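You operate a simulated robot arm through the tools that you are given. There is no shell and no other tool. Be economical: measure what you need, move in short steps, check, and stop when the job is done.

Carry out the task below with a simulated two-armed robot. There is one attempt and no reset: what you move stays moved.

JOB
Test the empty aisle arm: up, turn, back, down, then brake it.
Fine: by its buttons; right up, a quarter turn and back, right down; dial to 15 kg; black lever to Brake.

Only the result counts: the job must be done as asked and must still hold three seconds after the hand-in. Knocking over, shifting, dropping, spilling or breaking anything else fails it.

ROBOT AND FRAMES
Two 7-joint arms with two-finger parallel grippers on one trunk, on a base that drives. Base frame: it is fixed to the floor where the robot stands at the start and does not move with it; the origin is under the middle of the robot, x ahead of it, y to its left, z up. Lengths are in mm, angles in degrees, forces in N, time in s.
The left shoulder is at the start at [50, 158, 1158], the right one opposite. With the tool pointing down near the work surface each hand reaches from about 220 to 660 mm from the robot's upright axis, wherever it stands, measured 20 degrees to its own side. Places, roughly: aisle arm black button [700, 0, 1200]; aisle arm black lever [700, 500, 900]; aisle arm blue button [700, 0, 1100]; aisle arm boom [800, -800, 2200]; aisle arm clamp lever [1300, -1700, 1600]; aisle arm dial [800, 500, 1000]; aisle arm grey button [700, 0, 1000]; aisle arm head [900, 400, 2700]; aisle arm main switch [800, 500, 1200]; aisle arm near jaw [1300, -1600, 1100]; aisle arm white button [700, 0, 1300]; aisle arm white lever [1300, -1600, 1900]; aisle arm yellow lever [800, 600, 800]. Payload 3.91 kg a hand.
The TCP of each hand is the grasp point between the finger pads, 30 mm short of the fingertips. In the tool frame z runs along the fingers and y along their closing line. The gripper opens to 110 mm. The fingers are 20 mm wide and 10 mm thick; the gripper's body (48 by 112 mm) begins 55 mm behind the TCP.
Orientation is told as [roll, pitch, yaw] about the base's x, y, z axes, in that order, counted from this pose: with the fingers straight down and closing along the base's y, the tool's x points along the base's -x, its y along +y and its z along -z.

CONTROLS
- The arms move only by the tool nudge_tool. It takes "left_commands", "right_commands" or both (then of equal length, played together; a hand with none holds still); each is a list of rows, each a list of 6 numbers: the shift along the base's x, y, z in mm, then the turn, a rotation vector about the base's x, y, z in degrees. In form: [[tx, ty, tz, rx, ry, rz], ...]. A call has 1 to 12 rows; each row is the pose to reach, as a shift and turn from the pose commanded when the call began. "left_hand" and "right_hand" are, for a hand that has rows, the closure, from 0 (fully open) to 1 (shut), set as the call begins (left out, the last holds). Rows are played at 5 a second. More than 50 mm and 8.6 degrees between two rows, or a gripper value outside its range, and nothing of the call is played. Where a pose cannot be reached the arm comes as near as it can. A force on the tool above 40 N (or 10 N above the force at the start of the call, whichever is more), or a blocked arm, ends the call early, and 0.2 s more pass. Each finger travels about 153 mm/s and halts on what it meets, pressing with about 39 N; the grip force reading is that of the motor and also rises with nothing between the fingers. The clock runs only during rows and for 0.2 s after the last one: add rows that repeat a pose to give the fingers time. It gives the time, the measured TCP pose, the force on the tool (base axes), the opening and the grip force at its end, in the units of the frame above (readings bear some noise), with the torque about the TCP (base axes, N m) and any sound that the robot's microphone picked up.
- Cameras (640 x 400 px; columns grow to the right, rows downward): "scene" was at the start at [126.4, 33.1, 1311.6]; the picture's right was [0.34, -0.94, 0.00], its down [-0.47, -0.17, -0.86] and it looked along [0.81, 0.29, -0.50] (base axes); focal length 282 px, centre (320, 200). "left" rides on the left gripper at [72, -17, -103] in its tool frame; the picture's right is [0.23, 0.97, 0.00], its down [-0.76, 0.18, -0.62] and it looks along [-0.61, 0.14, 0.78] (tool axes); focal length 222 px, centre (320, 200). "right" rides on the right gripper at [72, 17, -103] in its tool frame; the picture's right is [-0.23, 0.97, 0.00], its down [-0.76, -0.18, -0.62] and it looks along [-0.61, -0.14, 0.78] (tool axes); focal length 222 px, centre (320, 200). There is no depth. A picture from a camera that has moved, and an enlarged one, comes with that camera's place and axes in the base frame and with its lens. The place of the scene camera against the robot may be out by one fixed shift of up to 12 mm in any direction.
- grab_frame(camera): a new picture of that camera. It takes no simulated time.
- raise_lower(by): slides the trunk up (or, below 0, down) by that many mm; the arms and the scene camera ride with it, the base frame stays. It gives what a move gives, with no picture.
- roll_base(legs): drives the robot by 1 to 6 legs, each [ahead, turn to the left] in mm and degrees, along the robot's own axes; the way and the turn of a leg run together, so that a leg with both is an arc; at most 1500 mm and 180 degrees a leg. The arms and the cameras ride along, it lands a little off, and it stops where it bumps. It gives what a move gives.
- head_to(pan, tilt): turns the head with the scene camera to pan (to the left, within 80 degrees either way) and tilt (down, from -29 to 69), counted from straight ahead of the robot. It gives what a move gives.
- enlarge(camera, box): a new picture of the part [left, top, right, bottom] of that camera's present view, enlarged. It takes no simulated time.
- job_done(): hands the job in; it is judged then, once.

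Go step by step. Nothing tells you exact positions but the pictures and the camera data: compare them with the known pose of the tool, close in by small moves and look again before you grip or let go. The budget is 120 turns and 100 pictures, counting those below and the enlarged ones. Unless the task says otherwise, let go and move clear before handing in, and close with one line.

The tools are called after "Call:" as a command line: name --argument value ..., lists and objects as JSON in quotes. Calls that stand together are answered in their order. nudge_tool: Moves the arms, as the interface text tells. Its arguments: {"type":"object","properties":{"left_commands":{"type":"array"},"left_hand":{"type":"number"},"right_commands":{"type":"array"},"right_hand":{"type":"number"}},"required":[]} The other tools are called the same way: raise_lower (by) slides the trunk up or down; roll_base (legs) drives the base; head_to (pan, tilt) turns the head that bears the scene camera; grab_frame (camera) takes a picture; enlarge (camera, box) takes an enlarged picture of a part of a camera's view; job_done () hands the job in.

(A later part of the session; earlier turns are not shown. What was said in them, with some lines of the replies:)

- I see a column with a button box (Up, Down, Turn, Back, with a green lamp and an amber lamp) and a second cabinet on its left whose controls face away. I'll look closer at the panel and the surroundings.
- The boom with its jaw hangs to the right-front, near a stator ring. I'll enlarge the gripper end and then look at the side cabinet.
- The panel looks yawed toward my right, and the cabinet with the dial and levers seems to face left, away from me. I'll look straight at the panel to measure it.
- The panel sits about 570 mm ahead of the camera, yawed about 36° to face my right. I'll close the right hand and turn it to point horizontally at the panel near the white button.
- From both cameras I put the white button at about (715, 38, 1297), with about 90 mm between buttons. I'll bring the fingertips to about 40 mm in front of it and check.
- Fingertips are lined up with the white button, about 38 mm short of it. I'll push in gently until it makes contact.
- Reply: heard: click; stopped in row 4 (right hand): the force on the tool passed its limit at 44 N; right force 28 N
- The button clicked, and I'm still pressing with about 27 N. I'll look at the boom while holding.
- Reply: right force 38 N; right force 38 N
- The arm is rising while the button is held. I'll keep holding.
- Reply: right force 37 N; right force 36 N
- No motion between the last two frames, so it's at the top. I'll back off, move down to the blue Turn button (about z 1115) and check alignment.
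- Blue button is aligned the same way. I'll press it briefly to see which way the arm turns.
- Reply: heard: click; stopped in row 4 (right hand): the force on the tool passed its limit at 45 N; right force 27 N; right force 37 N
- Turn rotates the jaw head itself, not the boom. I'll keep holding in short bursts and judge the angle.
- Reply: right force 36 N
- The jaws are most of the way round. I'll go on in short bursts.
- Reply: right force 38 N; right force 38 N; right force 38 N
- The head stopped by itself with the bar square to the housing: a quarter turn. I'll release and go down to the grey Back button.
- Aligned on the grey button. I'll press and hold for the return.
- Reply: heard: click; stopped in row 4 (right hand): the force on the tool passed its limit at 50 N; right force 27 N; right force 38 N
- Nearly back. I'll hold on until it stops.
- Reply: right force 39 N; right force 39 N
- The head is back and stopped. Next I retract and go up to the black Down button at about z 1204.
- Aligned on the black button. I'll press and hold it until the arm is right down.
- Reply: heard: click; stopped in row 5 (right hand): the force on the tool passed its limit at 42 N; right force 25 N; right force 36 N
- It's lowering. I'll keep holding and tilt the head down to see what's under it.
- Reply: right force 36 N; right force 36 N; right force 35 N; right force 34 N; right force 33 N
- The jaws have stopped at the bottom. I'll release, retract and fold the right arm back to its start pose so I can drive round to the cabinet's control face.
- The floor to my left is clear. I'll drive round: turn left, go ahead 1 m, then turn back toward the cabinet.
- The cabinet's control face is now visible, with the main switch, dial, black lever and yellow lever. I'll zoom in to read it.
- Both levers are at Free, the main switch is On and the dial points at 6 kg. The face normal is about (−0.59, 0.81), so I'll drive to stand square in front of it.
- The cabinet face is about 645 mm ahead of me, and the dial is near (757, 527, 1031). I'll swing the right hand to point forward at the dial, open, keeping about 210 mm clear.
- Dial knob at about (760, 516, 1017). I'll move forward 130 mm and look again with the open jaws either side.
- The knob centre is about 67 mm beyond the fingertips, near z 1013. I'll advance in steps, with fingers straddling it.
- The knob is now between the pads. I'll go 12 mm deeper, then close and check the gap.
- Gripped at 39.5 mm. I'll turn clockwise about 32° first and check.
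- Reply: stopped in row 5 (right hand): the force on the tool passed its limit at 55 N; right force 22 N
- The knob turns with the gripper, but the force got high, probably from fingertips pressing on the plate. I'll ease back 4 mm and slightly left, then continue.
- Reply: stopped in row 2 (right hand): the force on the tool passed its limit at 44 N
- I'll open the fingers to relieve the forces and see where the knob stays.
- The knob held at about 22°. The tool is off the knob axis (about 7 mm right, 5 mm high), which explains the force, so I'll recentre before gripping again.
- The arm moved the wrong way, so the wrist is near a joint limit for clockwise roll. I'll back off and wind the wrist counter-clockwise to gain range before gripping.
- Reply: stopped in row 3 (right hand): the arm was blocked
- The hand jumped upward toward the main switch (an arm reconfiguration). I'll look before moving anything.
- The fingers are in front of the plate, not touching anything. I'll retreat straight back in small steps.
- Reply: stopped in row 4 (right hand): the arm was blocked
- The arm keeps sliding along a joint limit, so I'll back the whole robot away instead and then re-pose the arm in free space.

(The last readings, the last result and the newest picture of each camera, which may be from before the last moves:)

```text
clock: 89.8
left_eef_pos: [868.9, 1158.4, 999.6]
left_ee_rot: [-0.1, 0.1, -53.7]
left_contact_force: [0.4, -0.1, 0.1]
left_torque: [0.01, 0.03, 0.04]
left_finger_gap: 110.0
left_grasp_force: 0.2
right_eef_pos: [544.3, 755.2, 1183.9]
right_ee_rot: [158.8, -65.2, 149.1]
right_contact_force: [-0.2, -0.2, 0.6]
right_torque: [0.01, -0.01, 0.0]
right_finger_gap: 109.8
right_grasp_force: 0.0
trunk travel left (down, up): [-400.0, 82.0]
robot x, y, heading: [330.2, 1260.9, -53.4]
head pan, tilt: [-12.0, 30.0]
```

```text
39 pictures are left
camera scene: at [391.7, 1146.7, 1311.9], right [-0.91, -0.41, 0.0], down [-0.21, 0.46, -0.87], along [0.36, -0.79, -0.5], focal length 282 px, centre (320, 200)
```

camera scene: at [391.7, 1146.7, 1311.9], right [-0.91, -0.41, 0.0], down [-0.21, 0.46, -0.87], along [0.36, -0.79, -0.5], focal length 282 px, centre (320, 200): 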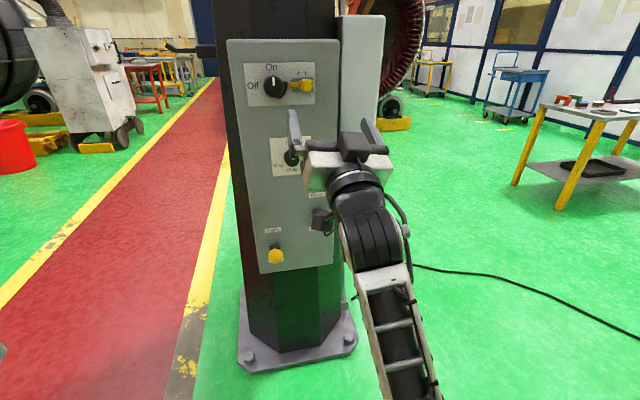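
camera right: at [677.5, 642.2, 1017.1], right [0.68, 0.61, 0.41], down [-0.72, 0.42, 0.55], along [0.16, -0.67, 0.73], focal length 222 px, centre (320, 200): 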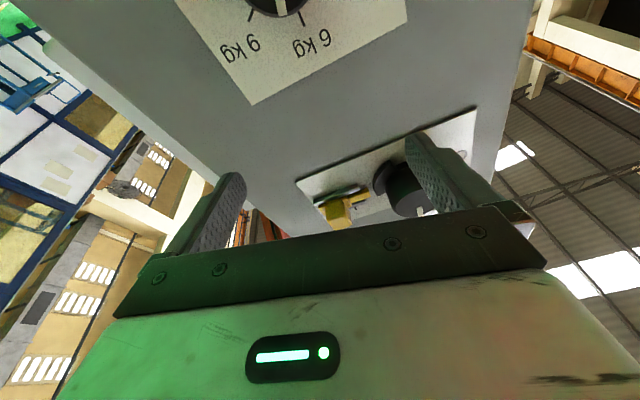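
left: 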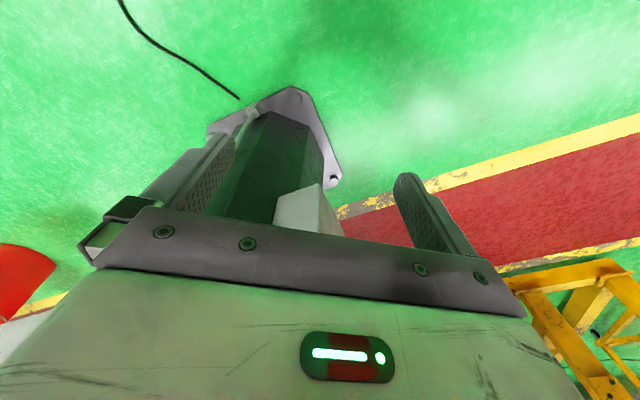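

I'm well clear now. I'll level the hand and lower it to dial height in free space.

Call:
nudge_tool --right_commands '[[8, 1, -34, 3.7, 2.7, 0], [16, 2, -68, 7.4, 5.4, 0], [24, 3, -102, 11.2, 8.2, 0], [32, 4, -136, 14.9, 10.9, 0], [40, 5, -170, 18.6, 13.6, 0], [40, 5, -170, 18.6, 13.6, 0]]'

Call:
nudge_tool --right_commands '[[0, 0, 0, -4.77, 6.43, 0], [0, 0, 0, -9.5, 12.9, 0], [0, 0, 0, -14.3, 19.3, 0], [0, 0, 0, -19.1, 25.7, 0], [0, 0, 0, -23.8, 32.1, 0], [0, 0, 0, -28.6, 38.6, 0], [0, 0, 0, -33.4, 45, 0], [0, 0, 0, -38.1, 51.4, 0], [0, 0, 0, -42.9, 57.9, 0], [0, 0, 0, -47.7, 64.3, 0], [0, 0, 0, -47.7, 64.3, 0]]'

Call:
grab_frame --camera "right"

```text
clock: 90.6
left_eef_pos: [870.0, 1159.0, 999.9]
left_ee_rot: [0.1, 0.0, -53.8]
left_contact_force: [-0.1, 0.3, -0.1]
left_torque: [-0.01, 0.02, 0.0]
left_finger_gap: 109.8
left_grasp_force: 0.0
right_eef_pos: [556.5, 734.7, 1150.5]
right_ee_rot: [173.0, -71.4, 132.8]
right_contact_force: [0.5, -0.2, -0.1]
right_torque: [0.02, 0.01, 0.0]
right_finger_gap: 110.0
right_grasp_force: 0.2
trunk travel left (down, up): [-400.0, 82.0]
robot x, y, heading: [333.9, 1256.0, -53.8]
head pan, tilt: [-12.0, 30.0]
stopped in row 4 (right hand): the arm was blocked; the commanded pose is now the measured one
```

```text
clock: 93.0
left_eef_pos: [869.8, 1157.0, 1000.1]
left_ee_rot: [-0.1, 0.0, -53.8]
left_contact_force: [0.1, -0.3, -0.5]
left_torque: [-0.01, -0.01, -0.02]
left_finger_gap: 109.8
left_grasp_force: 0.0
right_eef_pos: [553.8, 734.7, 1149.0]
right_ee_rot: [-94.2, -11.4, 55.3]
right_contact_force: [-0.6, -0.2, -0.1]
right_torque: [0.02, 0.0, -0.02]
right_finger_gap: 110.4
right_grasp_force: 0.1
trunk travel left (down, up): [-400.0, 82.0]
robot x, y, heading: [331.4, 1262.5, -53.8]
head pan, tilt: [-12.0, 30.0]
```

```text
38 pictures are left
camera right: at [435.0, 737.0, 1112.1], right [0.29, 0.3, -0.91], down [-0.11, 0.95, 0.28], along [0.95, 0.02, 0.31], focal length 222 px, centre (320, 200)
```

right: 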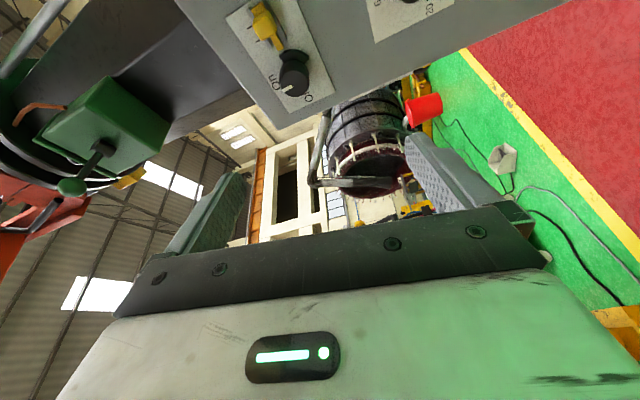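

The counter-clockwise roll works freely. Now I'll correct the yaw by 18°, lower to dial height and shift sideways.

Call:
nudge_tool --right_commands '[[8, 6, -34, 0.8, 0.6, -4.6], [16, 11, -67, 1.6, 1.2, -9.2], [24, 17, -100, 2.4, 1.8, -13.9], [31, 22.5, -134, 3.2, 2.4, -18.5], [31, 22.5, -134, 3.2, 2.4, -18.5]]'

Call:
nudge_tool --right_commands '[[0, 0, 0, -4.73, 6.45, 0], [0, 0, 0, -9.45, 12.9, 0], [0, 0, 0, -14.2, 19.4, 0], [0, 0, 0, -18.9, 25.8, 0], [0, 0, 0, -23.6, 32.3, 0], [0, 0, 0, -28.4, 38.7, 0], [0, 0, 0, -33.1, 45.2, 0], [0, 0, 0, -37.8, 51.6, 0], [0, 0, 0, -42.6, 58.1, 0], [0, 0, 0, -42.6, 58.1, 0]]'

Call:
grab_frame --camera "right"

```text
clock: 94.2
left_eef_pos: [869.7, 1158.6, 999.1]
left_ee_rot: [0.0, 0.0, -53.7]
left_contact_force: [0.1, 0.8, -0.4]
left_torque: [0.01, 0.0, -0.02]
left_finger_gap: 109.9
left_grasp_force: 0.1
right_eef_pos: [585.3, 757.3, 1016.3]
right_ee_rot: [-90.1, -12.2, 36.0]
right_contact_force: [-0.4, -0.2, -0.3]
right_torque: [0.0, 0.01, -0.01]
right_finger_gap: 110.0
right_grasp_force: 0.1
trunk travel left (down, up): [-400.0, 82.0]
robot x, y, heading: [328.7, 1260.8, -53.8]
head pan, tilt: [-12.0, 30.0]
```

```text
clock: 96.4
left_eef_pos: [869.1, 1158.5, 1000.2]
left_ee_rot: [-0.1, -0.1, -53.8]
left_contact_force: [0.5, -0.1, -0.1]
left_torque: [0.01, 0.05, -0.02]
left_finger_gap: 110.2
left_grasp_force: 0.0
right_eef_pos: [585.7, 757.3, 1016.5]
right_ee_rot: [-90.4, 60.0, 35.9]
right_contact_force: [-1.1, 0.5, -0.1]
right_torque: [0.0, 0.01, 0.01]
right_finger_gap: 110.0
right_grasp_force: 0.1
trunk travel left (down, up): [-400.0, 82.0]
robot x, y, heading: [329.3, 1257.0, -53.9]
head pan, tilt: [-12.0, 30.0]
```

```text
37 pictures are left
camera right: at [485.4, 809.1, 1070.2], right [-0.59, -0.43, -0.68], down [0.06, 0.82, -0.57], along [0.81, -0.38, -0.45], focal length 222 px, centre (320, 200)
```

right: 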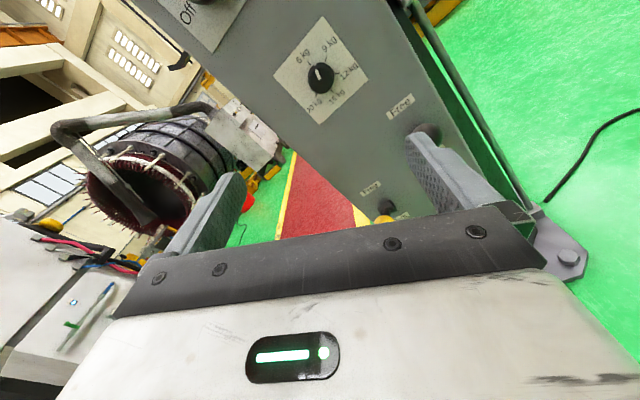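

The hand is level, on-axis, and rolled about −150°, leaving ample clockwise range. I'll drive 100 mm closer and re-measure.

Call:
roll_base --legs '[[100, 0]]'

Call:
grab_frame --camera "right"

```text
clock: 97.6
left_eef_pos: [929.6, 1077.0, 1000.7]
left_ee_rot: [0.0, -0.1, -53.8]
left_contact_force: [0.2, 0.0, 0.5]
left_torque: [0.0, -0.01, 0.0]
left_finger_gap: 109.9
left_grasp_force: 0.1
right_eef_pos: [645.4, 676.0, 1016.5]
right_ee_rot: [-90.5, 59.9, 35.9]
right_contact_force: [-0.2, 1.2, -0.4]
right_torque: [-0.01, 0.01, -0.01]
right_finger_gap: 110.0
right_grasp_force: 0.1
trunk travel left (down, up): [-400.0, 82.0]
robot x, y, heading: [386.2, 1178.8, -53.6]
head pan, tilt: [-12.0, 30.0]
```

```text
36 pictures are left
camera right: at [544.6, 727.9, 1069.7], right [-0.58, -0.43, -0.69], down [0.06, 0.82, -0.57], along [0.81, -0.38, -0.45], focal length 222 px, centre (320, 200)
```

right: 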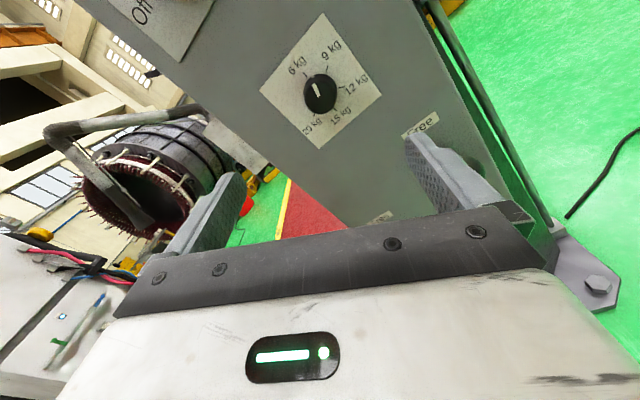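

I'll advance 100 mm along the axis with a small correction and re-check centring at close range.

Call:
nudge_tool --right_commands '[[19, -27, 1, 0, 0, 0], [38, -54, 1.5, 0, 0, 0], [57.5, -82, 1.5, 0, 0, 0], [57.5, -82, 1.5, 0, 0, 0]]'

Call:
grab_frame --camera "right"

Call:
grab_frame --camera "scene"

```text
clock: 98.6
left_eef_pos: [928.0, 1077.7, 1000.5]
left_ee_rot: [0.1, -0.1, -53.8]
left_contact_force: [-1.3, 0.4, 0.2]
left_torque: [-0.01, -0.02, 0.01]
left_finger_gap: 110.2
left_grasp_force: 0.0
right_eef_pos: [703.5, 593.9, 1018.6]
right_ee_rot: [-90.7, 59.8, 35.9]
right_contact_force: [0.4, 0.0, -0.2]
right_torque: [-0.01, -0.01, -0.01]
right_finger_gap: 110.2
right_grasp_force: 0.0
trunk travel left (down, up): [-400.0, 82.0]
robot x, y, heading: [389.1, 1176.6, -53.9]
head pan, tilt: [-12.0, 30.0]
```

```text
35 pictures are left
camera right: at [602.4, 646.0, 1072.9], right [-0.58, -0.43, -0.69], down [0.06, 0.82, -0.57], along [0.81, -0.38, -0.45], focal length 222 px, centre (320, 200)
```

right: 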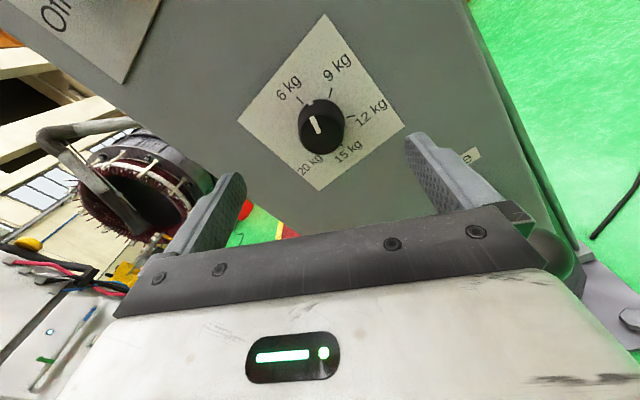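

```text
34 pictures are left
camera scene: at [451.0, 1065.6, 1311.9], right [-0.91, -0.41, 0.0], down [-0.21, 0.46, -0.87], along [0.36, -0.79, -0.5], focal length 282 px, centre (320, 200)
```

scene: 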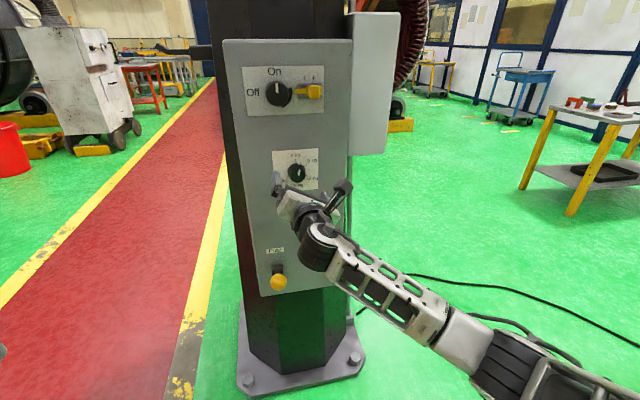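

By comparing the two wrist rolls, the true knob axis comes out near z 1020, so my first grip was about 8 mm low. I'll move in on the corrected axis.

Call:
nudge_tool --right_commands '[[12, -17, 2, 0, 0, 0], [23, -33, 2, 0, 0, 0], [30, -42, 2, 0, 0, 0], [35, -49, 2, 0, 0, 0], [35, -49, 2, 0, 0, 0]]'

Call:
grab_frame --camera "right"

```text
clock: 99.8
left_eef_pos: [928.6, 1077.9, 1000.4]
left_ee_rot: [0.0, -0.1, -53.8]
left_contact_force: [1.0, 1.1, -1.2]
left_torque: [-0.05, 0.03, -0.01]
left_finger_gap: 109.9
left_grasp_force: 0.1
right_eef_pos: [737.7, 545.6, 1019.2]
right_ee_rot: [-90.5, 59.8, 35.9]
right_contact_force: [0.5, 0.5, -0.8]
right_torque: [-0.01, 0.01, 0.01]
right_finger_gap: 110.0
right_grasp_force: 0.0
trunk travel left (down, up): [-400.0, 82.0]
robot x, y, heading: [388.8, 1176.0, -53.9]
head pan, tilt: [-12.0, 30.0]
```

```text
33 pictures are left
camera right: at [637.5, 597.0, 1074.1], right [-0.58, -0.43, -0.69], down [0.06, 0.82, -0.57], along [0.81, -0.38, -0.45], focal length 222 px, centre (320, 200)
```

right: 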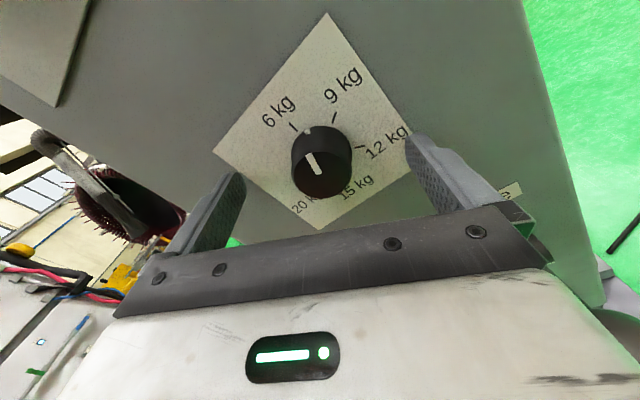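

Centred well. I'll close on the knob.

Call:
nudge_tool --right_commands '[[0, 0, 0, 0, 0, 0], [0, 0, 0, 0, 0, 0], [0, 0, 0, 0, 0, 0], [0, 0, 0, 0, 0, 0]]' --right_hand 1

Call:
nudge_tool --right_commands '[[0, 0, 0, 3.54, -4.84, 0], [0, 0, 0, 7.1, -9.7, 0], [0, 0, 0, 10.6, -14.5, 0], [0, 0, 0, 14.2, -19.4, 0], [0, 0, 0, 17.7, -24.2, 0], [0, 0, 0, 17.7, -24.2, 0]]'

Call:
grab_frame --camera "right"

```text
clock: 100.8
left_eef_pos: [928.6, 1077.3, 999.9]
left_ee_rot: [0.0, 0.1, -53.8]
left_contact_force: [0.1, 0.5, 0.0]
left_torque: [-0.04, 0.0, 0.02]
left_finger_gap: 109.8
left_grasp_force: 0.1
right_eef_pos: [737.4, 544.8, 1020.3]
right_ee_rot: [-90.4, 59.8, 35.9]
right_contact_force: [-1.7, -1.1, -1.1]
right_torque: [0.22, 0.16, -0.96]
right_finger_gap: 38.6
right_grasp_force: 45.1
trunk travel left (down, up): [-400.0, 82.0]
robot x, y, heading: [389.1, 1174.4, -53.8]
head pan, tilt: [-12.0, 30.0]
```

```text
clock: 102.2
left_eef_pos: [928.8, 1076.5, 1000.1]
left_ee_rot: [0.0, 0.0, -53.9]
left_contact_force: [-0.3, -0.3, 0.4]
left_torque: [-0.01, -0.03, 0.01]
left_finger_gap: 110.0
left_grasp_force: 0.1
right_eef_pos: [736.1, 543.9, 1019.7]
right_ee_rot: [-90.2, 29.7, 36.1]
right_contact_force: [2.9, -6.8, 0.6]
right_torque: [0.37, 0.23, -0.77]
right_finger_gap: 38.6
right_grasp_force: 45.3
trunk travel left (down, up): [-400.0, 82.0]
robot x, y, heading: [388.3, 1177.3, -53.9]
head pan, tilt: [-12.0, 30.0]
```

```text
32 pictures are left
camera right: at [620.8, 584.7, 1040.8], right [-0.23, -0.17, -0.96], down [0.24, 0.94, -0.23], along [0.94, -0.28, -0.17], focal length 222 px, centre (320, 200)
```

right: 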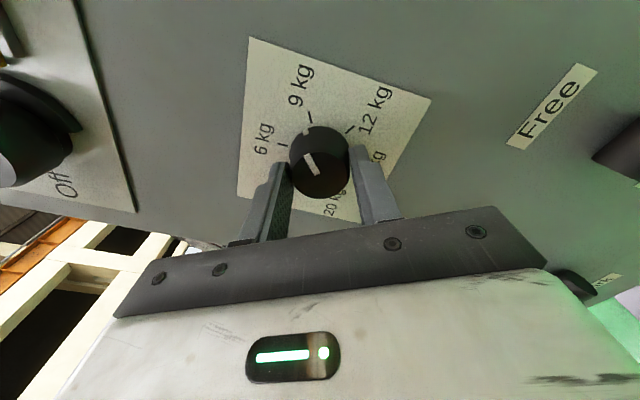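

It turns smoothly with low force, and the pointer is nearing 9 kg. I'll continue clockwise 72°.

Call:
nudge_tool --right_commands '[[0, 0, 0, 3.54, -4.84, 0], [0, 0, 0, 7.1, -9.7, 0], [0, 0, 0, 10.6, -14.5, 0], [0, 0, 0, 14.2, -19.4, 0], [0, 0, 0, 17.7, -24.2, 0], [0, 0, 0, 21.2, -29, 0], [0, 0, 0, 24.8, -33.9, 0], [0, 0, 0, 28.3, -38.7, 0], [0, 0, 0, 31.9, -43.6, 0], [0, 0, 0, 35.4, -48.4, 0], [0, 0, 0, 39, -53.3, 0], [0, 0, 0, 42.5, -58.1, 0]]'

Call:
grab_frame --camera "right"

```text
clock: 104.8
left_eef_pos: [928.1, 1076.9, 1000.0]
left_ee_rot: [0.1, 0.0, -53.8]
left_contact_force: [-0.6, -0.3, 0.4]
left_torque: [0.0, 0.02, -0.04]
left_finger_gap: 109.9
left_grasp_force: 0.0
right_eef_pos: [738.4, 545.0, 1020.5]
right_ee_rot: [-90.2, -42.3, 36.1]
right_contact_force: [4.7, -14.8, 10.6]
right_torque: [0.04, 0.04, 0.0]
right_finger_gap: 38.9
right_grasp_force: 45.1
trunk travel left (down, up): [-400.0, 82.0]
robot x, y, heading: [389.8, 1174.9, -53.8]
head pan, tilt: [-12.0, 30.0]
```

```text
31 pictures are left
camera right: at [644.7, 602.2, 959.0], right [0.67, 0.48, -0.57], down [-0.01, 0.77, 0.64], along [0.74, -0.42, 0.52], focal length 222 px, centre (320, 200)
```

right: 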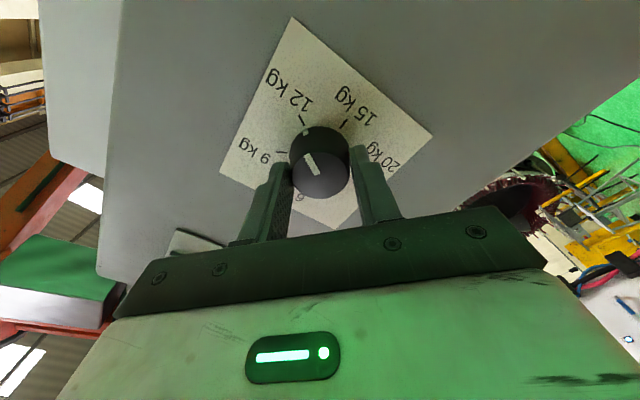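

The pointer is just past 12 kg with modest force. I'll continue about 50°, then check.

Call:
nudge_tool --right_commands '[[1, -1.5, 1, 0, 0, 0], [1, -1.5, 1, 3.54, -4.84, 0], [1, -1.5, 1, 7.1, -9.7, 0], [1, -1.5, 1, 10.6, -14.5, 0], [1, -1.5, 1, 14.2, -19.4, 0], [1, -1.5, 1, 17.7, -24.2, 0], [1, -1.5, 1, 21.2, -29, 0], [1, -1.5, 1, 24.8, -33.9, 0], [1, -1.5, 1, 28.3, -38.7, 0], [1, -1.5, 1, 28.3, -38.7, 0]]'

Call:
grab_frame --camera "right"

Call:
enlarge --camera "scene" --box '[250, 130, 350, 230]'

```text
clock: 107.0
left_eef_pos: [928.2, 1079.9, 1000.2]
left_ee_rot: [-0.1, -0.2, -53.8]
left_contact_force: [0.3, 0.7, 0.5]
left_torque: [-0.03, -0.05, 0.0]
left_finger_gap: 110.1
left_grasp_force: 0.0
right_eef_pos: [737.6, 544.2, 1019.9]
right_ee_rot: [-90.3, -89.4, 36.0]
right_contact_force: [6.2, 21.3, 1.7]
right_torque: [-1.07, -0.77, 0.59]
right_finger_gap: 39.1
right_grasp_force: 44.9
trunk travel left (down, up): [-400.0, 82.0]
robot x, y, heading: [389.6, 1180.3, -53.6]
head pan, tilt: [-12.0, 30.0]
```

```text
30 pictures are left
camera right: at [691.6, 636.3, 948.2], right [0.79, 0.57, 0.22], down [-0.5, 0.41, 0.76], along [0.35, -0.71, 0.61], focal length 222 px, centre (320, 200)
```

right: 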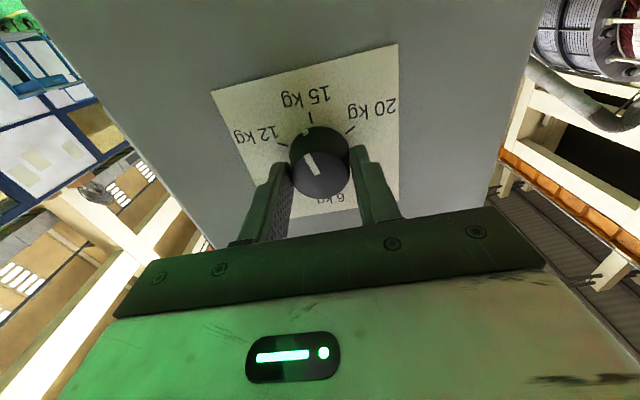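

```text
4.00 times, centred on (300, 180) of scene
camera zoom: at [451.9, 1068.8, 1312.0], right [-0.91, -0.41, 0.0], down [-0.21, 0.45, -0.87], along [0.36, -0.79, -0.5], focal length 1127 px, centre (400, 280)
```

zoom: 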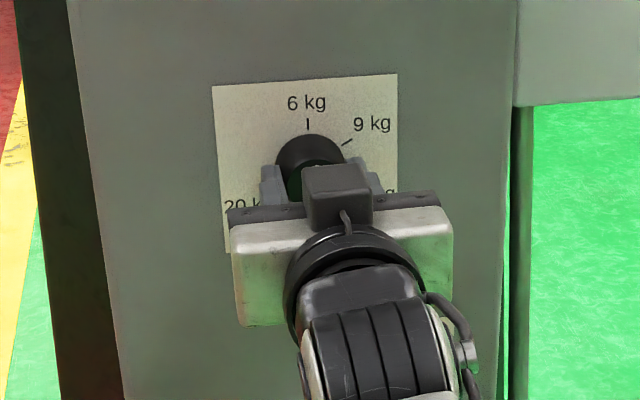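

The pointer is about 5–8° short of the 15 kg tick. I'll ease the side force and turn 7° more.

Call:
nudge_tool --right_commands '[[0.7, 2.4, 0, 0, 0, 0], [0.7, 2.4, 0, 2.1, -2.8, 0], [0.7, 2.4, 0, 4.1, -5.7, 0], [0.7, 2.4, 0, 4.1, -5.7, 0]]'

Call:
enlarge --camera "right" --box '[200, 30, 440, 230]'

```text
clock: 108.0
left_eef_pos: [929.3, 1079.8, 999.2]
left_ee_rot: [-0.2, -0.1, -53.7]
left_contact_force: [-0.2, 0.2, -0.6]
left_torque: [-0.02, 0.0, -0.03]
left_finger_gap: 110.2
left_grasp_force: 0.0
right_eef_pos: [737.5, 543.9, 1020.7]
right_ee_rot: [89.3, -83.5, -143.8]
right_contact_force: [19.3, 22.1, 0.9]
right_torque: [1.04, 0.73, 1.07]
right_finger_gap: 38.7
right_grasp_force: 44.8
trunk travel left (down, up): [-400.0, 82.0]
robot x, y, heading: [388.6, 1180.8, -53.8]
head pan, tilt: [-12.0, 30.0]
```

```text
2.00 times, centred on (320, 130) of right
camera zoom: at [699.2, 641.6, 950.8], right [0.77, 0.55, 0.33], down [-0.57, 0.35, 0.74], along [0.29, -0.76, 0.59], focal length 444 px, centre (320, 340)
```

zoom: 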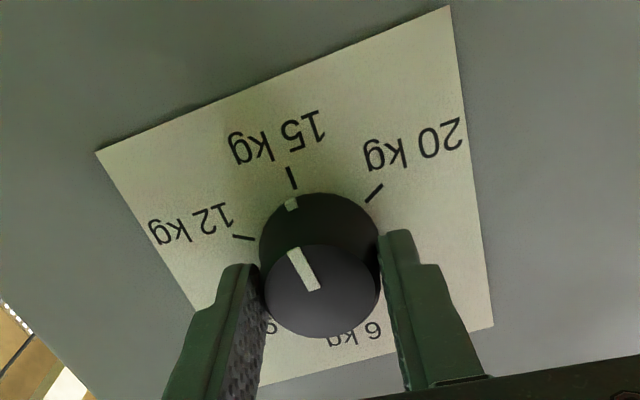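

The pointer is still roughly 6–7° short of the tick. I'll shift left to unload the side force and turn 7° more.

Call:
nudge_tool --right_commands '[[2, 1.5, 0, 0, 0, 0], [3.5, 2.5, 0, 0, 0, 0], [3.5, 2.5, 0, 2.1, -2.8, 0], [3.5, 2.5, 0, 4.1, -5.7, 0], [3.5, 2.5, 0, 4.1, -5.7, 0]]'

Call:
enlarge --camera "right" --box '[200, 30, 440, 230]'

```text
clock: 109.2
left_eef_pos: [928.6, 1078.4, 999.5]
left_ee_rot: [-0.1, 0.0, -53.9]
left_contact_force: [0.5, -0.5, 0.8]
left_torque: [0.01, 0.0, 0.0]
left_finger_gap: 109.9
left_grasp_force: 0.0
right_eef_pos: [737.2, 544.5, 1020.1]
right_ee_rot: [90.0, -76.6, -144.7]
right_contact_force: [4.0, 6.0, 4.8]
right_torque: [0.81, 0.59, 0.62]
right_finger_gap: 38.5
right_grasp_force: 44.8
trunk travel left (down, up): [-400.0, 82.0]
robot x, y, heading: [388.6, 1176.7, -53.7]
head pan, tilt: [-12.0, 30.0]
```

```text
2.00 times, centred on (320, 130) of right
camera zoom: at [706.6, 646.6, 954.3], right [0.73, 0.52, 0.45], down [-0.65, 0.3, 0.7], along [0.23, -0.8, 0.56], focal length 444 px, centre (320, 340)
```

zoom: 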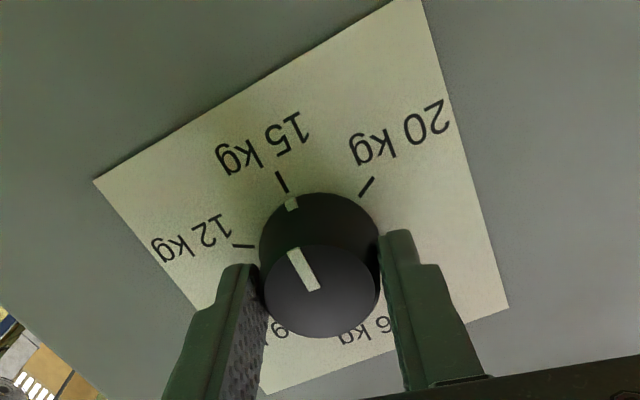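

The tick, skirt notch and pointer are now collinear at 15 kg. I'll release and back straight off.

Call:
nudge_tool --right_commands '[[0, 0, 0, 0, 0, 0], [0, 0, 0, 0, 0, 0], [-6, 8, 0, 0, 0, 0]]' --right_hand 0.3

Call:
roll_base --legs '[[-170, 0]]'

Call:
grab_frame --camera "scene"

Call:
enlarge --camera "right" --box '[200, 0, 440, 200]'

```text
clock: 110.0
left_eef_pos: [929.2, 1078.4, 1000.4]
left_ee_rot: [0.0, 0.1, -53.8]
left_contact_force: [0.7, -0.7, 0.6]
left_torque: [0.0, 0.03, -0.02]
left_finger_gap: 110.2
left_grasp_force: 0.2
right_eef_pos: [733.8, 552.4, 1019.3]
right_ee_rot: [89.6, -76.3, -143.9]
right_contact_force: [-1.0, 0.7, -0.2]
right_torque: [0.0, 0.0, -0.01]
right_finger_gap: 77.1
right_grasp_force: 0.1
trunk travel left (down, up): [-400.0, 82.0]
robot x, y, heading: [386.8, 1176.4, -53.8]
head pan, tilt: [-12.0, 30.0]
```

```text
clock: 111.4
left_eef_pos: [827.9, 1214.1, 999.7]
left_ee_rot: [0.0, 0.0, -53.8]
left_contact_force: [-0.4, -0.4, 0.0]
left_torque: [-0.02, 0.0, -0.01]
left_finger_gap: 110.1
left_grasp_force: 0.2
right_eef_pos: [633.9, 690.8, 1019.4]
right_ee_rot: [89.5, -76.2, -143.8]
right_contact_force: [-0.4, -0.3, -0.6]
right_torque: [0.02, 0.05, -0.01]
right_finger_gap: 76.6
right_grasp_force: 0.1
trunk travel left (down, up): [-400.0, 82.0]
robot x, y, heading: [289.3, 1313.0, -53.8]
head pan, tilt: [-12.0, 30.0]
```

```text
26 pictures are left
camera scene: at [350.4, 1202.9, 1312.0], right [-0.91, -0.41, 0.0], down [-0.2, 0.46, -0.87], along [0.36, -0.79, -0.5], focal length 282 px, centre (320, 200)
```

scene: 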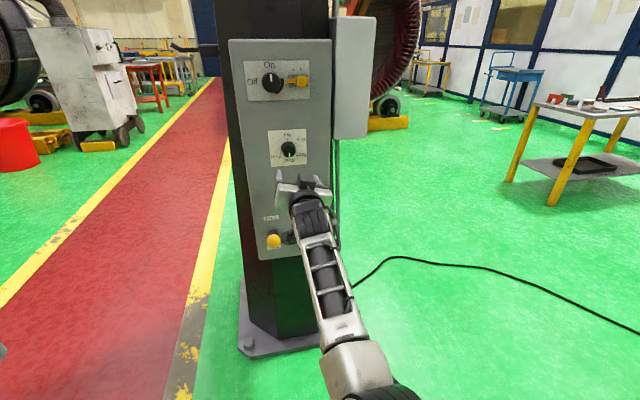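

```text
2.00 times, centred on (320, 100) of right
camera zoom: at [601.8, 793.6, 953.9], right [0.73, 0.52, 0.45], down [-0.65, 0.3, 0.7], along [0.23, -0.8, 0.55], focal length 444 px, centre (320, 400)
```

zoom: 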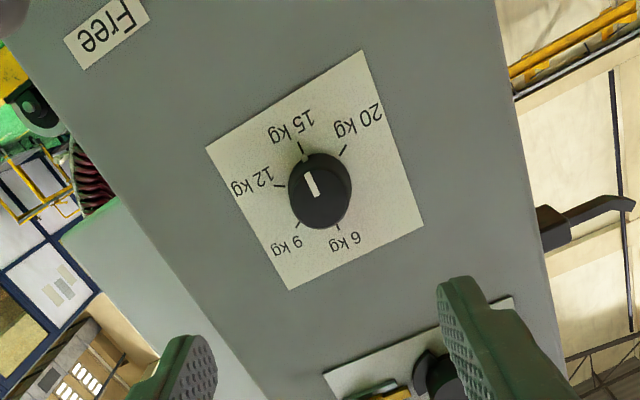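

The dial reads 15 kg. Next is the black lever: I'll close the fingers, swing the hand aside to the right and un-roll it a little so I can see the lever.

Call:
nudge_tool --right_commands '[[-24, -18, 0, -4.7, 6.4, 0], [-48, -36, 0, -9.4, 12.9, 0], [-72, -54, 0, -14.1, 19.3, 0], [-96, -71, 0, -18.9, 25.8, 0], [-121, -89, 0, -23.6, 32.2, 0], [-121, -89, 0, -23.6, 32.2, 0]]' --right_hand 1

Call:
enlarge --camera "scene" --box '[210, 120, 370, 280]'

Call:
grab_frame --camera "left"

```text
clock: 112.8
left_eef_pos: [828.8, 1213.7, 998.9]
left_ee_rot: [0.0, 0.0, -53.7]
left_contact_force: [0.2, -1.3, -0.3]
left_torque: [-0.02, 0.02, -0.01]
left_finger_gap: 110.1
left_grasp_force: 0.1
right_eef_pos: [512.7, 600.6, 1019.2]
right_ee_rot: [-90.6, -63.7, 36.2]
right_contact_force: [-0.3, 0.0, 0.3]
right_torque: [0.03, 0.07, 0.0]
right_finger_gap: 0.0
right_grasp_force: 37.2
trunk travel left (down, up): [-400.0, 82.0]
robot x, y, heading: [288.6, 1313.7, -53.7]
head pan, tilt: [-12.0, 30.0]
```

```text
2.50 times, centred on (290, 200) of scene
camera zoom: at [350.9, 1202.5, 1311.9], right [-0.91, -0.41, 0.0], down [-0.2, 0.46, -0.87], along [0.35, -0.79, -0.5], focal length 704 px, centre (395, 200)
```

zoom: 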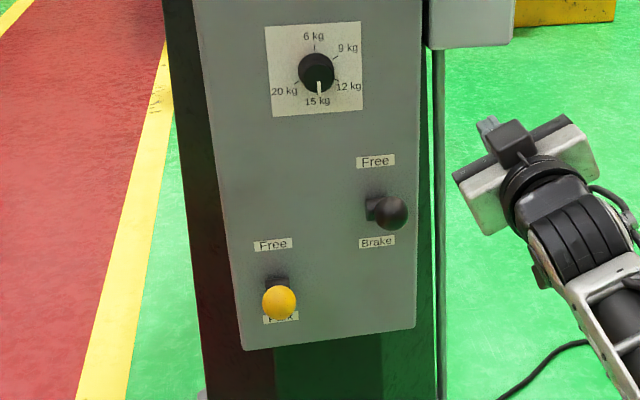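

```text
23 pictures are left
camera left: at [771.8, 1262.2, 1102.7], right [0.65, 0.76, 0.0], down [0.59, -0.51, 0.62], along [0.47, -0.41, -0.78], focal length 222 px, centre (320, 200)
```

left: 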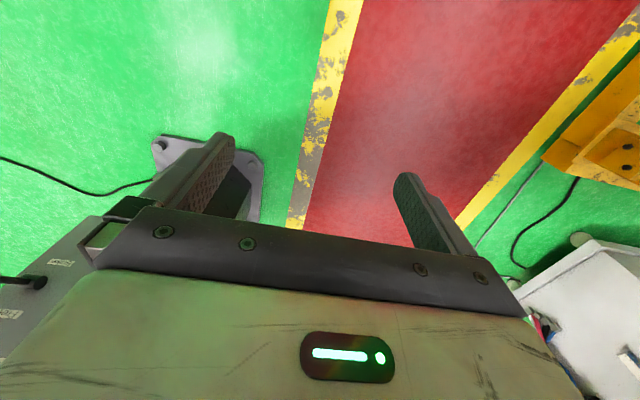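

The black ball is at about (647, 558, 878), 29° up in the Free position, with its hub at about z 830. I'll bring the closed fingers to its lateral line at z 937, then drive forward so they sit just above it.

Call:
nudge_tool --right_commands '[[12, 31, -21, 0, 0, 0], [24, 61, -42, 0, 0, 0], [35, 91, -63, 0, 0, 0], [35, 91, -82, 0, 0, 0], [35, 91, -82, 0, 0, 0]]'

Call:
roll_base --legs '[[130, 0]]'

Call:
grab_frame --camera "scene"

Call:
grab_frame --camera "right"

```text
clock: 114.0
left_eef_pos: [828.3, 1214.6, 1000.0]
left_ee_rot: [0.0, 0.0, -53.8]
left_contact_force: [0.3, 0.1, -0.2]
left_torque: [0.01, -0.01, 0.02]
left_finger_gap: 109.9
left_grasp_force: 0.0
right_eef_pos: [546.7, 693.5, 935.7]
right_ee_rot: [-90.6, -63.8, 36.2]
right_contact_force: [-0.2, 1.2, -0.3]
right_torque: [0.03, -0.04, -0.04]
right_finger_gap: 0.2
right_grasp_force: 37.9
trunk travel left (down, up): [-400.0, 82.0]
robot x, y, heading: [286.6, 1313.4, -53.7]
head pan, tilt: [-12.0, 30.0]
```

```text
clock: 115.3
left_eef_pos: [905.3, 1108.2, 1000.6]
left_ee_rot: [0.0, 0.1, -53.9]
left_contact_force: [0.1, -0.9, -1.5]
left_torque: [-0.01, 0.0, 0.0]
left_finger_gap: 109.9
left_grasp_force: 0.1
right_eef_pos: [623.5, 586.4, 936.9]
right_ee_rot: [-90.6, -63.7, 36.1]
right_contact_force: [0.3, 0.9, 0.3]
right_torque: [0.01, -0.02, 0.01]
right_finger_gap: 0.0
right_grasp_force: 37.2
trunk travel left (down, up): [-400.0, 82.0]
robot x, y, heading: [364.5, 1211.7, -54.0]
head pan, tilt: [-12.0, 30.0]
```

```text
22 pictures are left
camera scene: at [427.9, 1096.7, 1311.7], right [-0.91, -0.41, 0.0], down [-0.2, 0.46, -0.87], along [0.35, -0.79, -0.5], focal length 282 px, centre (320, 200)
```

scene: 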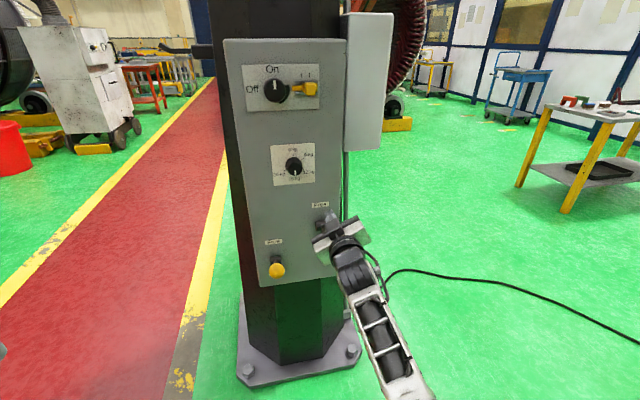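

```text
21 pictures are left
camera right: at [551.0, 660.2, 864.2], right [0.79, 0.57, -0.23], down [-0.22, 0.61, 0.76], along [0.57, -0.55, 0.61], focal length 222 px, centre (320, 200)
```

right: 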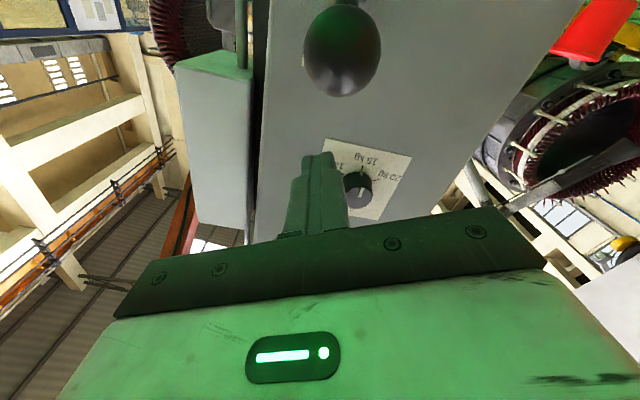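

The fingers are aligned about 25 mm above the ball. I'll move 25 mm forward, then push down in small steps.

Call:
nudge_tool --right_commands '[[15, -20, 0, 0, 0, 0], [15, -20, -12, 0, 0, 0], [15, -20, -22, 0, 0, 0], [15, -20, -30, 0, 0, 0], [15, -20, -38, 0, 0, 0], [15, -20, -46, 0, 0, 0], [15, -20, -54, 0, 0, 0], [15, -20, -62, 0, 0, 0]]'

Call:
grab_frame --camera "right"

```text
clock: 117.1
left_eef_pos: [904.6, 1107.8, 1000.9]
left_ee_rot: [0.0, 0.0, -53.8]
left_contact_force: [-0.2, 0.1, 0.4]
left_torque: [0.0, 0.0, -0.03]
left_finger_gap: 109.9
left_grasp_force: 0.0
right_eef_pos: [636.7, 567.4, 872.6]
right_ee_rot: [-89.9, -63.8, 35.5]
right_contact_force: [0.5, -0.2, 0.0]
right_torque: [0.02, 0.03, -0.02]
right_finger_gap: 0.0
right_grasp_force: 37.9
trunk travel left (down, up): [-400.0, 82.0]
robot x, y, heading: [370.6, 1209.7, -53.8]
head pan, tilt: [-12.0, 30.0]
```

```text
20 pictures are left
camera right: at [564.8, 640.3, 801.0], right [0.79, 0.57, -0.23], down [-0.22, 0.61, 0.76], along [0.57, -0.55, 0.61], focal length 222 px, centre (320, 200)
```

right: 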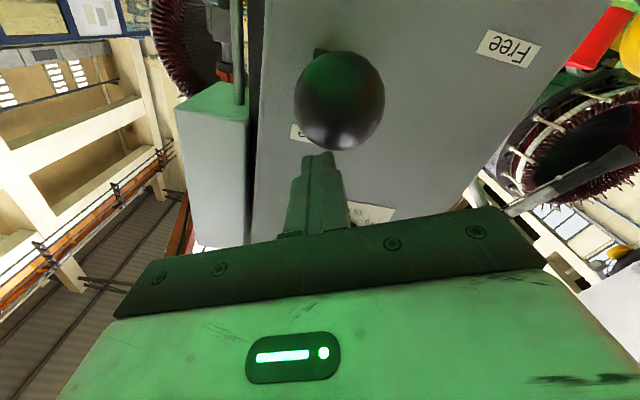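

The ball is now about level (z about 830), moving with almost no force. I'll continue down.

Call:
nudge_tool --right_commands '[[0, 0, -8, 0, 0, 0], [0, 0, -16, 0, 0, 0], [0, 0, -24, 0, 0, 0], [0, 0, -32, 0, 0, 0], [0, 0, -40, 0, 0, 0], [0, 0, -48, 0, 0, 0], [0, 0, -55, 0, 0, 0], [0, 0, -55, 0, 0, 0]]'

Call:
grab_frame --camera "right"

Call:
grab_frame --camera "scene"

```text
clock: 118.9
left_eef_pos: [905.5, 1108.0, 999.4]
left_ee_rot: [-0.1, 0.0, -53.9]
left_contact_force: [0.2, -0.8, -0.2]
left_torque: [-0.04, 0.01, -0.02]
left_finger_gap: 110.0
left_grasp_force: 0.0
right_eef_pos: [638.4, 566.8, 819.5]
right_ee_rot: [-90.4, -63.8, 36.2]
right_contact_force: [0.2, -0.2, -0.3]
right_torque: [-0.01, 0.02, -0.01]
right_finger_gap: 0.0
right_grasp_force: 37.6
trunk travel left (down, up): [-400.0, 82.0]
robot x, y, heading: [363.0, 1212.5, -54.1]
head pan, tilt: [-12.0, 30.0]
```

```text
19 pictures are left
camera right: at [565.7, 640.6, 747.1], right [0.79, 0.57, -0.23], down [-0.22, 0.61, 0.76], along [0.57, -0.55, 0.61], focal length 222 px, centre (320, 200)
```

right: 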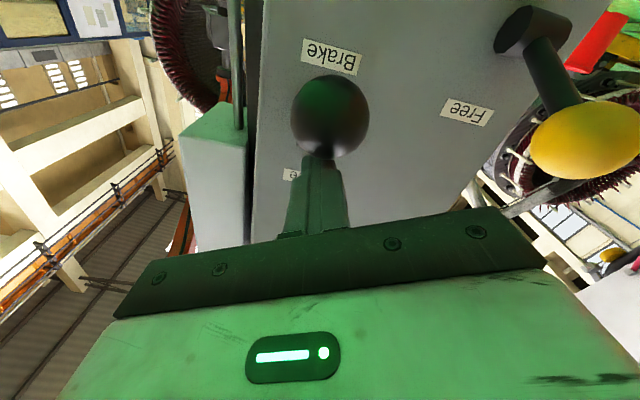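

```text
18 pictures are left
camera scene: at [427.5, 1097.2, 1311.9], right [-0.91, -0.41, 0.0], down [-0.2, 0.46, -0.87], along [0.35, -0.79, -0.5], focal length 282 px, centre (320, 200)
```

scene: 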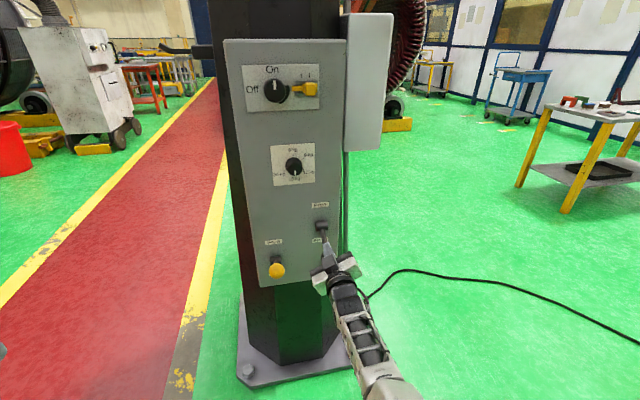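

The ball is down at about z 786 by the Brake label. I'll press a bit further to make sure it reaches its stop.

Call:
nudge_tool --right_commands '[[0, 0, -5, 0, 0, 0], [0, 0, -10, 0, 0, 0], [0, 0, -15, 0, 0, 0], [0, 0, -20, 0, 0, 0], [0, 0, -25, 0, 0, 0]]'

Call:
grab_frame --camera "right"

```text
clock: 120.0
left_eef_pos: [902.8, 1109.0, 1000.5]
left_ee_rot: [0.0, -0.2, -53.9]
left_contact_force: [0.5, 0.3, 0.2]
left_torque: [-0.02, 0.0, 0.03]
left_finger_gap: 110.1
left_grasp_force: 0.1
right_eef_pos: [641.7, 565.9, 816.1]
right_ee_rot: [-95.8, -63.6, 41.0]
right_contact_force: [1.7, 3.5, 9.1]
right_torque: [0.05, -0.09, 0.0]
right_finger_gap: 0.0
right_grasp_force: 37.8
trunk travel left (down, up): [-400.0, 82.0]
robot x, y, heading: [364.1, 1209.4, -53.7]
head pan, tilt: [-12.0, 30.0]
stopped in row 5 (right hand): the force on the tool passed its limit at 44 N (the readings are from after the stop); the commanded pose is now the measured one
```

```text
17 pictures are left
camera right: at [570.8, 635.8, 739.1], right [0.8, 0.56, -0.23], down [-0.24, 0.64, 0.73], along [0.56, -0.53, 0.64], focal length 222 px, centre (320, 200)
```

right: 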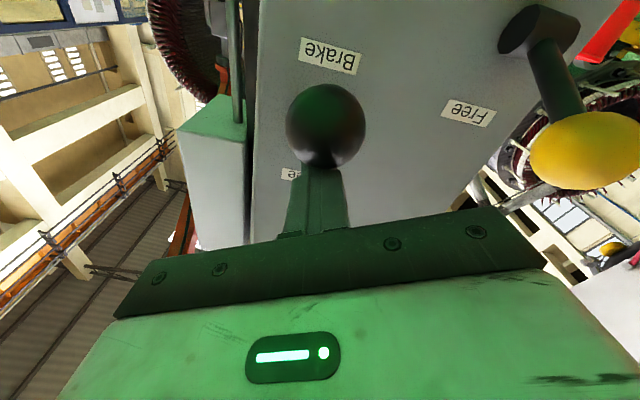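

The lever is against its stop. I'll lift off, back the robot away and verify everything.

Call:
nudge_tool --right_commands '[[0, 0, 10, 0, 0, 0], [0, 0, 40, 0, 0, 0], [0, 0, 80, 0, 0, 0], [0, 0, 80, 0, 0, 0]]'

Call:
roll_base --legs '[[-250, 0]]'

Call:
nudge_tool --right_commands '[[-30, -22, 0, 0, 0, 0], [-60, -44, 0, 0, 0, 0], [-90, -66, 0, 0, 0, 0], [-120, -88, 0, 0, 0, 0]]'

Call:
enlarge --camera "scene" --box '[210, 60, 370, 280]'

Call:
head_to --pan 10 --tilt 0

Call:
grab_frame --camera "scene"

```text
clock: 121.0
left_eef_pos: [904.9, 1108.5, 999.9]
left_ee_rot: [0.0, 0.0, -53.9]
left_contact_force: [0.1, -0.3, 0.0]
left_torque: [0.0, -0.01, 0.01]
left_finger_gap: 109.9
left_grasp_force: 0.0
right_eef_pos: [639.5, 566.1, 892.4]
right_ee_rot: [-94.3, -63.7, 39.4]
right_contact_force: [0.3, -0.2, -0.3]
right_torque: [0.0, 0.01, 0.0]
right_finger_gap: 0.0
right_grasp_force: 38.0
trunk travel left (down, up): [-400.0, 82.0]
robot x, y, heading: [364.4, 1211.9, -53.9]
head pan, tilt: [-12.0, 30.0]
```

```text
clock: 122.8
left_eef_pos: [757.1, 1310.6, 1000.7]
left_ee_rot: [0.0, 0.0, -53.9]
left_contact_force: [-0.7, 0.6, -0.5]
left_torque: [0.02, 0.0, -0.02]
left_finger_gap: 110.1
left_grasp_force: 0.0
right_eef_pos: [492.6, 767.2, 892.3]
right_ee_rot: [-94.6, -63.6, 39.8]
right_contact_force: [-0.3, 0.4, 0.2]
right_torque: [0.01, -0.01, -0.02]
right_finger_gap: 0.0
right_grasp_force: 38.0
trunk travel left (down, up): [-400.0, 82.0]
robot x, y, heading: [216.6, 1411.0, -53.9]
head pan, tilt: [-12.0, 30.0]
```

```text
clock: 123.8
left_eef_pos: [757.5, 1310.2, 1000.6]
left_ee_rot: [0.0, 0.0, -54.0]
left_contact_force: [0.2, 0.2, 0.5]
left_torque: [-0.03, 0.01, 0.02]
left_finger_gap: 110.1
left_grasp_force: 0.1
right_eef_pos: [375.0, 678.9, 891.2]
right_ee_rot: [-94.4, -63.8, 39.7]
right_contact_force: [0.4, 0.6, -0.7]
right_torque: [-0.01, -0.01, 0.01]
right_finger_gap: 0.0
right_grasp_force: 37.5
trunk travel left (down, up): [-400.0, 82.0]
robot x, y, heading: [216.4, 1412.4, -53.9]
head pan, tilt: [-12.0, 30.0]
```

```text
1.82 times, centred on (290, 170) of scene
camera zoom: at [280.1, 1298.5, 1311.8], right [-0.91, -0.41, 0.0], down [-0.2, 0.46, -0.87], along [0.35, -0.79, -0.5], focal length 512 px, centre (374, 254)
```

zoom: 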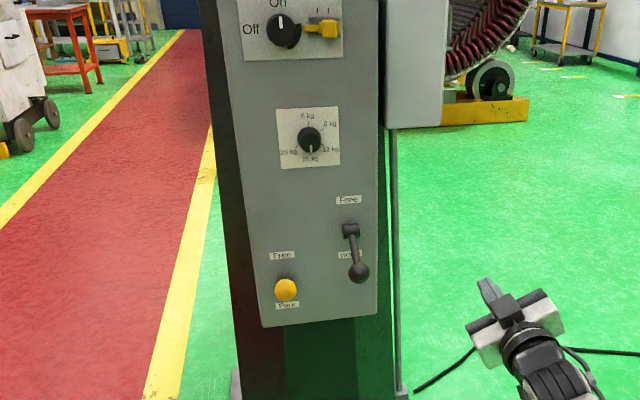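

```text
clock: 124.8
left_eef_pos: [758.4, 1309.0, 999.9]
left_ee_rot: [-0.1, 0.0, -53.9]
left_contact_force: [0.2, 0.1, -0.1]
left_torque: [-0.02, 0.0, 0.02]
left_finger_gap: 110.1
left_grasp_force: 0.2
right_eef_pos: [374.9, 678.6, 890.6]
right_ee_rot: [-94.4, -63.6, 39.6]
right_contact_force: [-0.3, -0.3, 0.3]
right_torque: [0.03, 0.02, 0.0]
right_finger_gap: 0.0
right_grasp_force: 37.7
trunk travel left (down, up): [-400.0, 82.0]
robot x, y, heading: [217.2, 1412.7, -53.4]
head pan, tilt: [10.0, 0.0]
```

```text
15 pictures are left
camera scene: at [308.3, 1318.8, 1360.1], right [-0.69, -0.72, 0.0], down [0.0, 0.0, -1.0], along [0.72, -0.69, 0.0], focal length 282 px, centre (320, 200)
```

scene: 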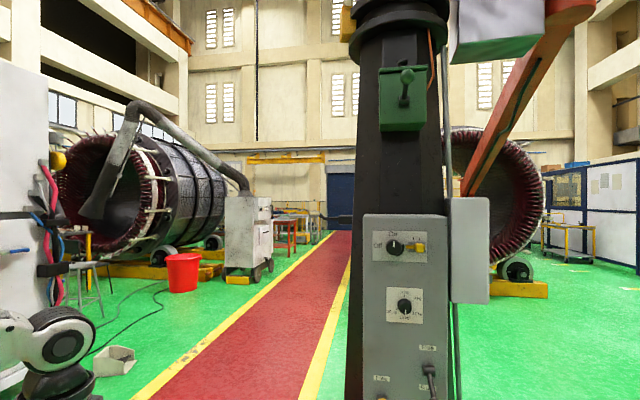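

The black lever is at Brake, with the main switch and yellow lever untouched. One last close look at the dial.

Call:
enlarge --camera "scene" --box '[375, 280, 435, 330]'

```text
8.00 times, centred on (405, 305) of scene
camera zoom: at [308.3, 1318.8, 1360.1], right [-0.69, -0.72, 0.0], down [0.0, 0.0, -1.0], along [0.72, -0.69, 0.0], focal length 2254 px, centre (-360, -640)
```

zoom: 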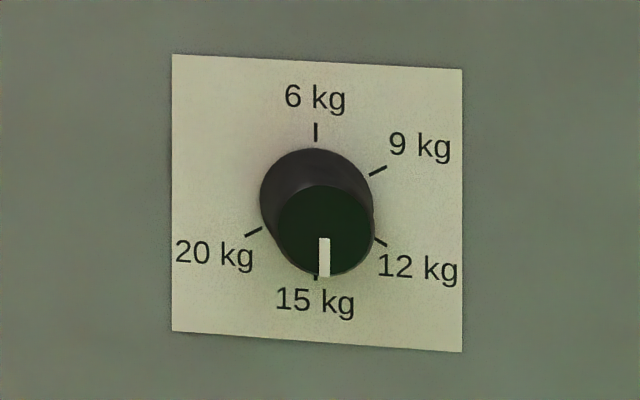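

The pointer is straight down on 15 kg, and I'm clear of everything, so I'll hand in.

Call:
job_done

```text
The job is handed in.
```

The empty aisle arm went right up, made a quarter turn and back, and came right down, all by its buttons. The dial is at 15 kg and the black lever is at Brake.
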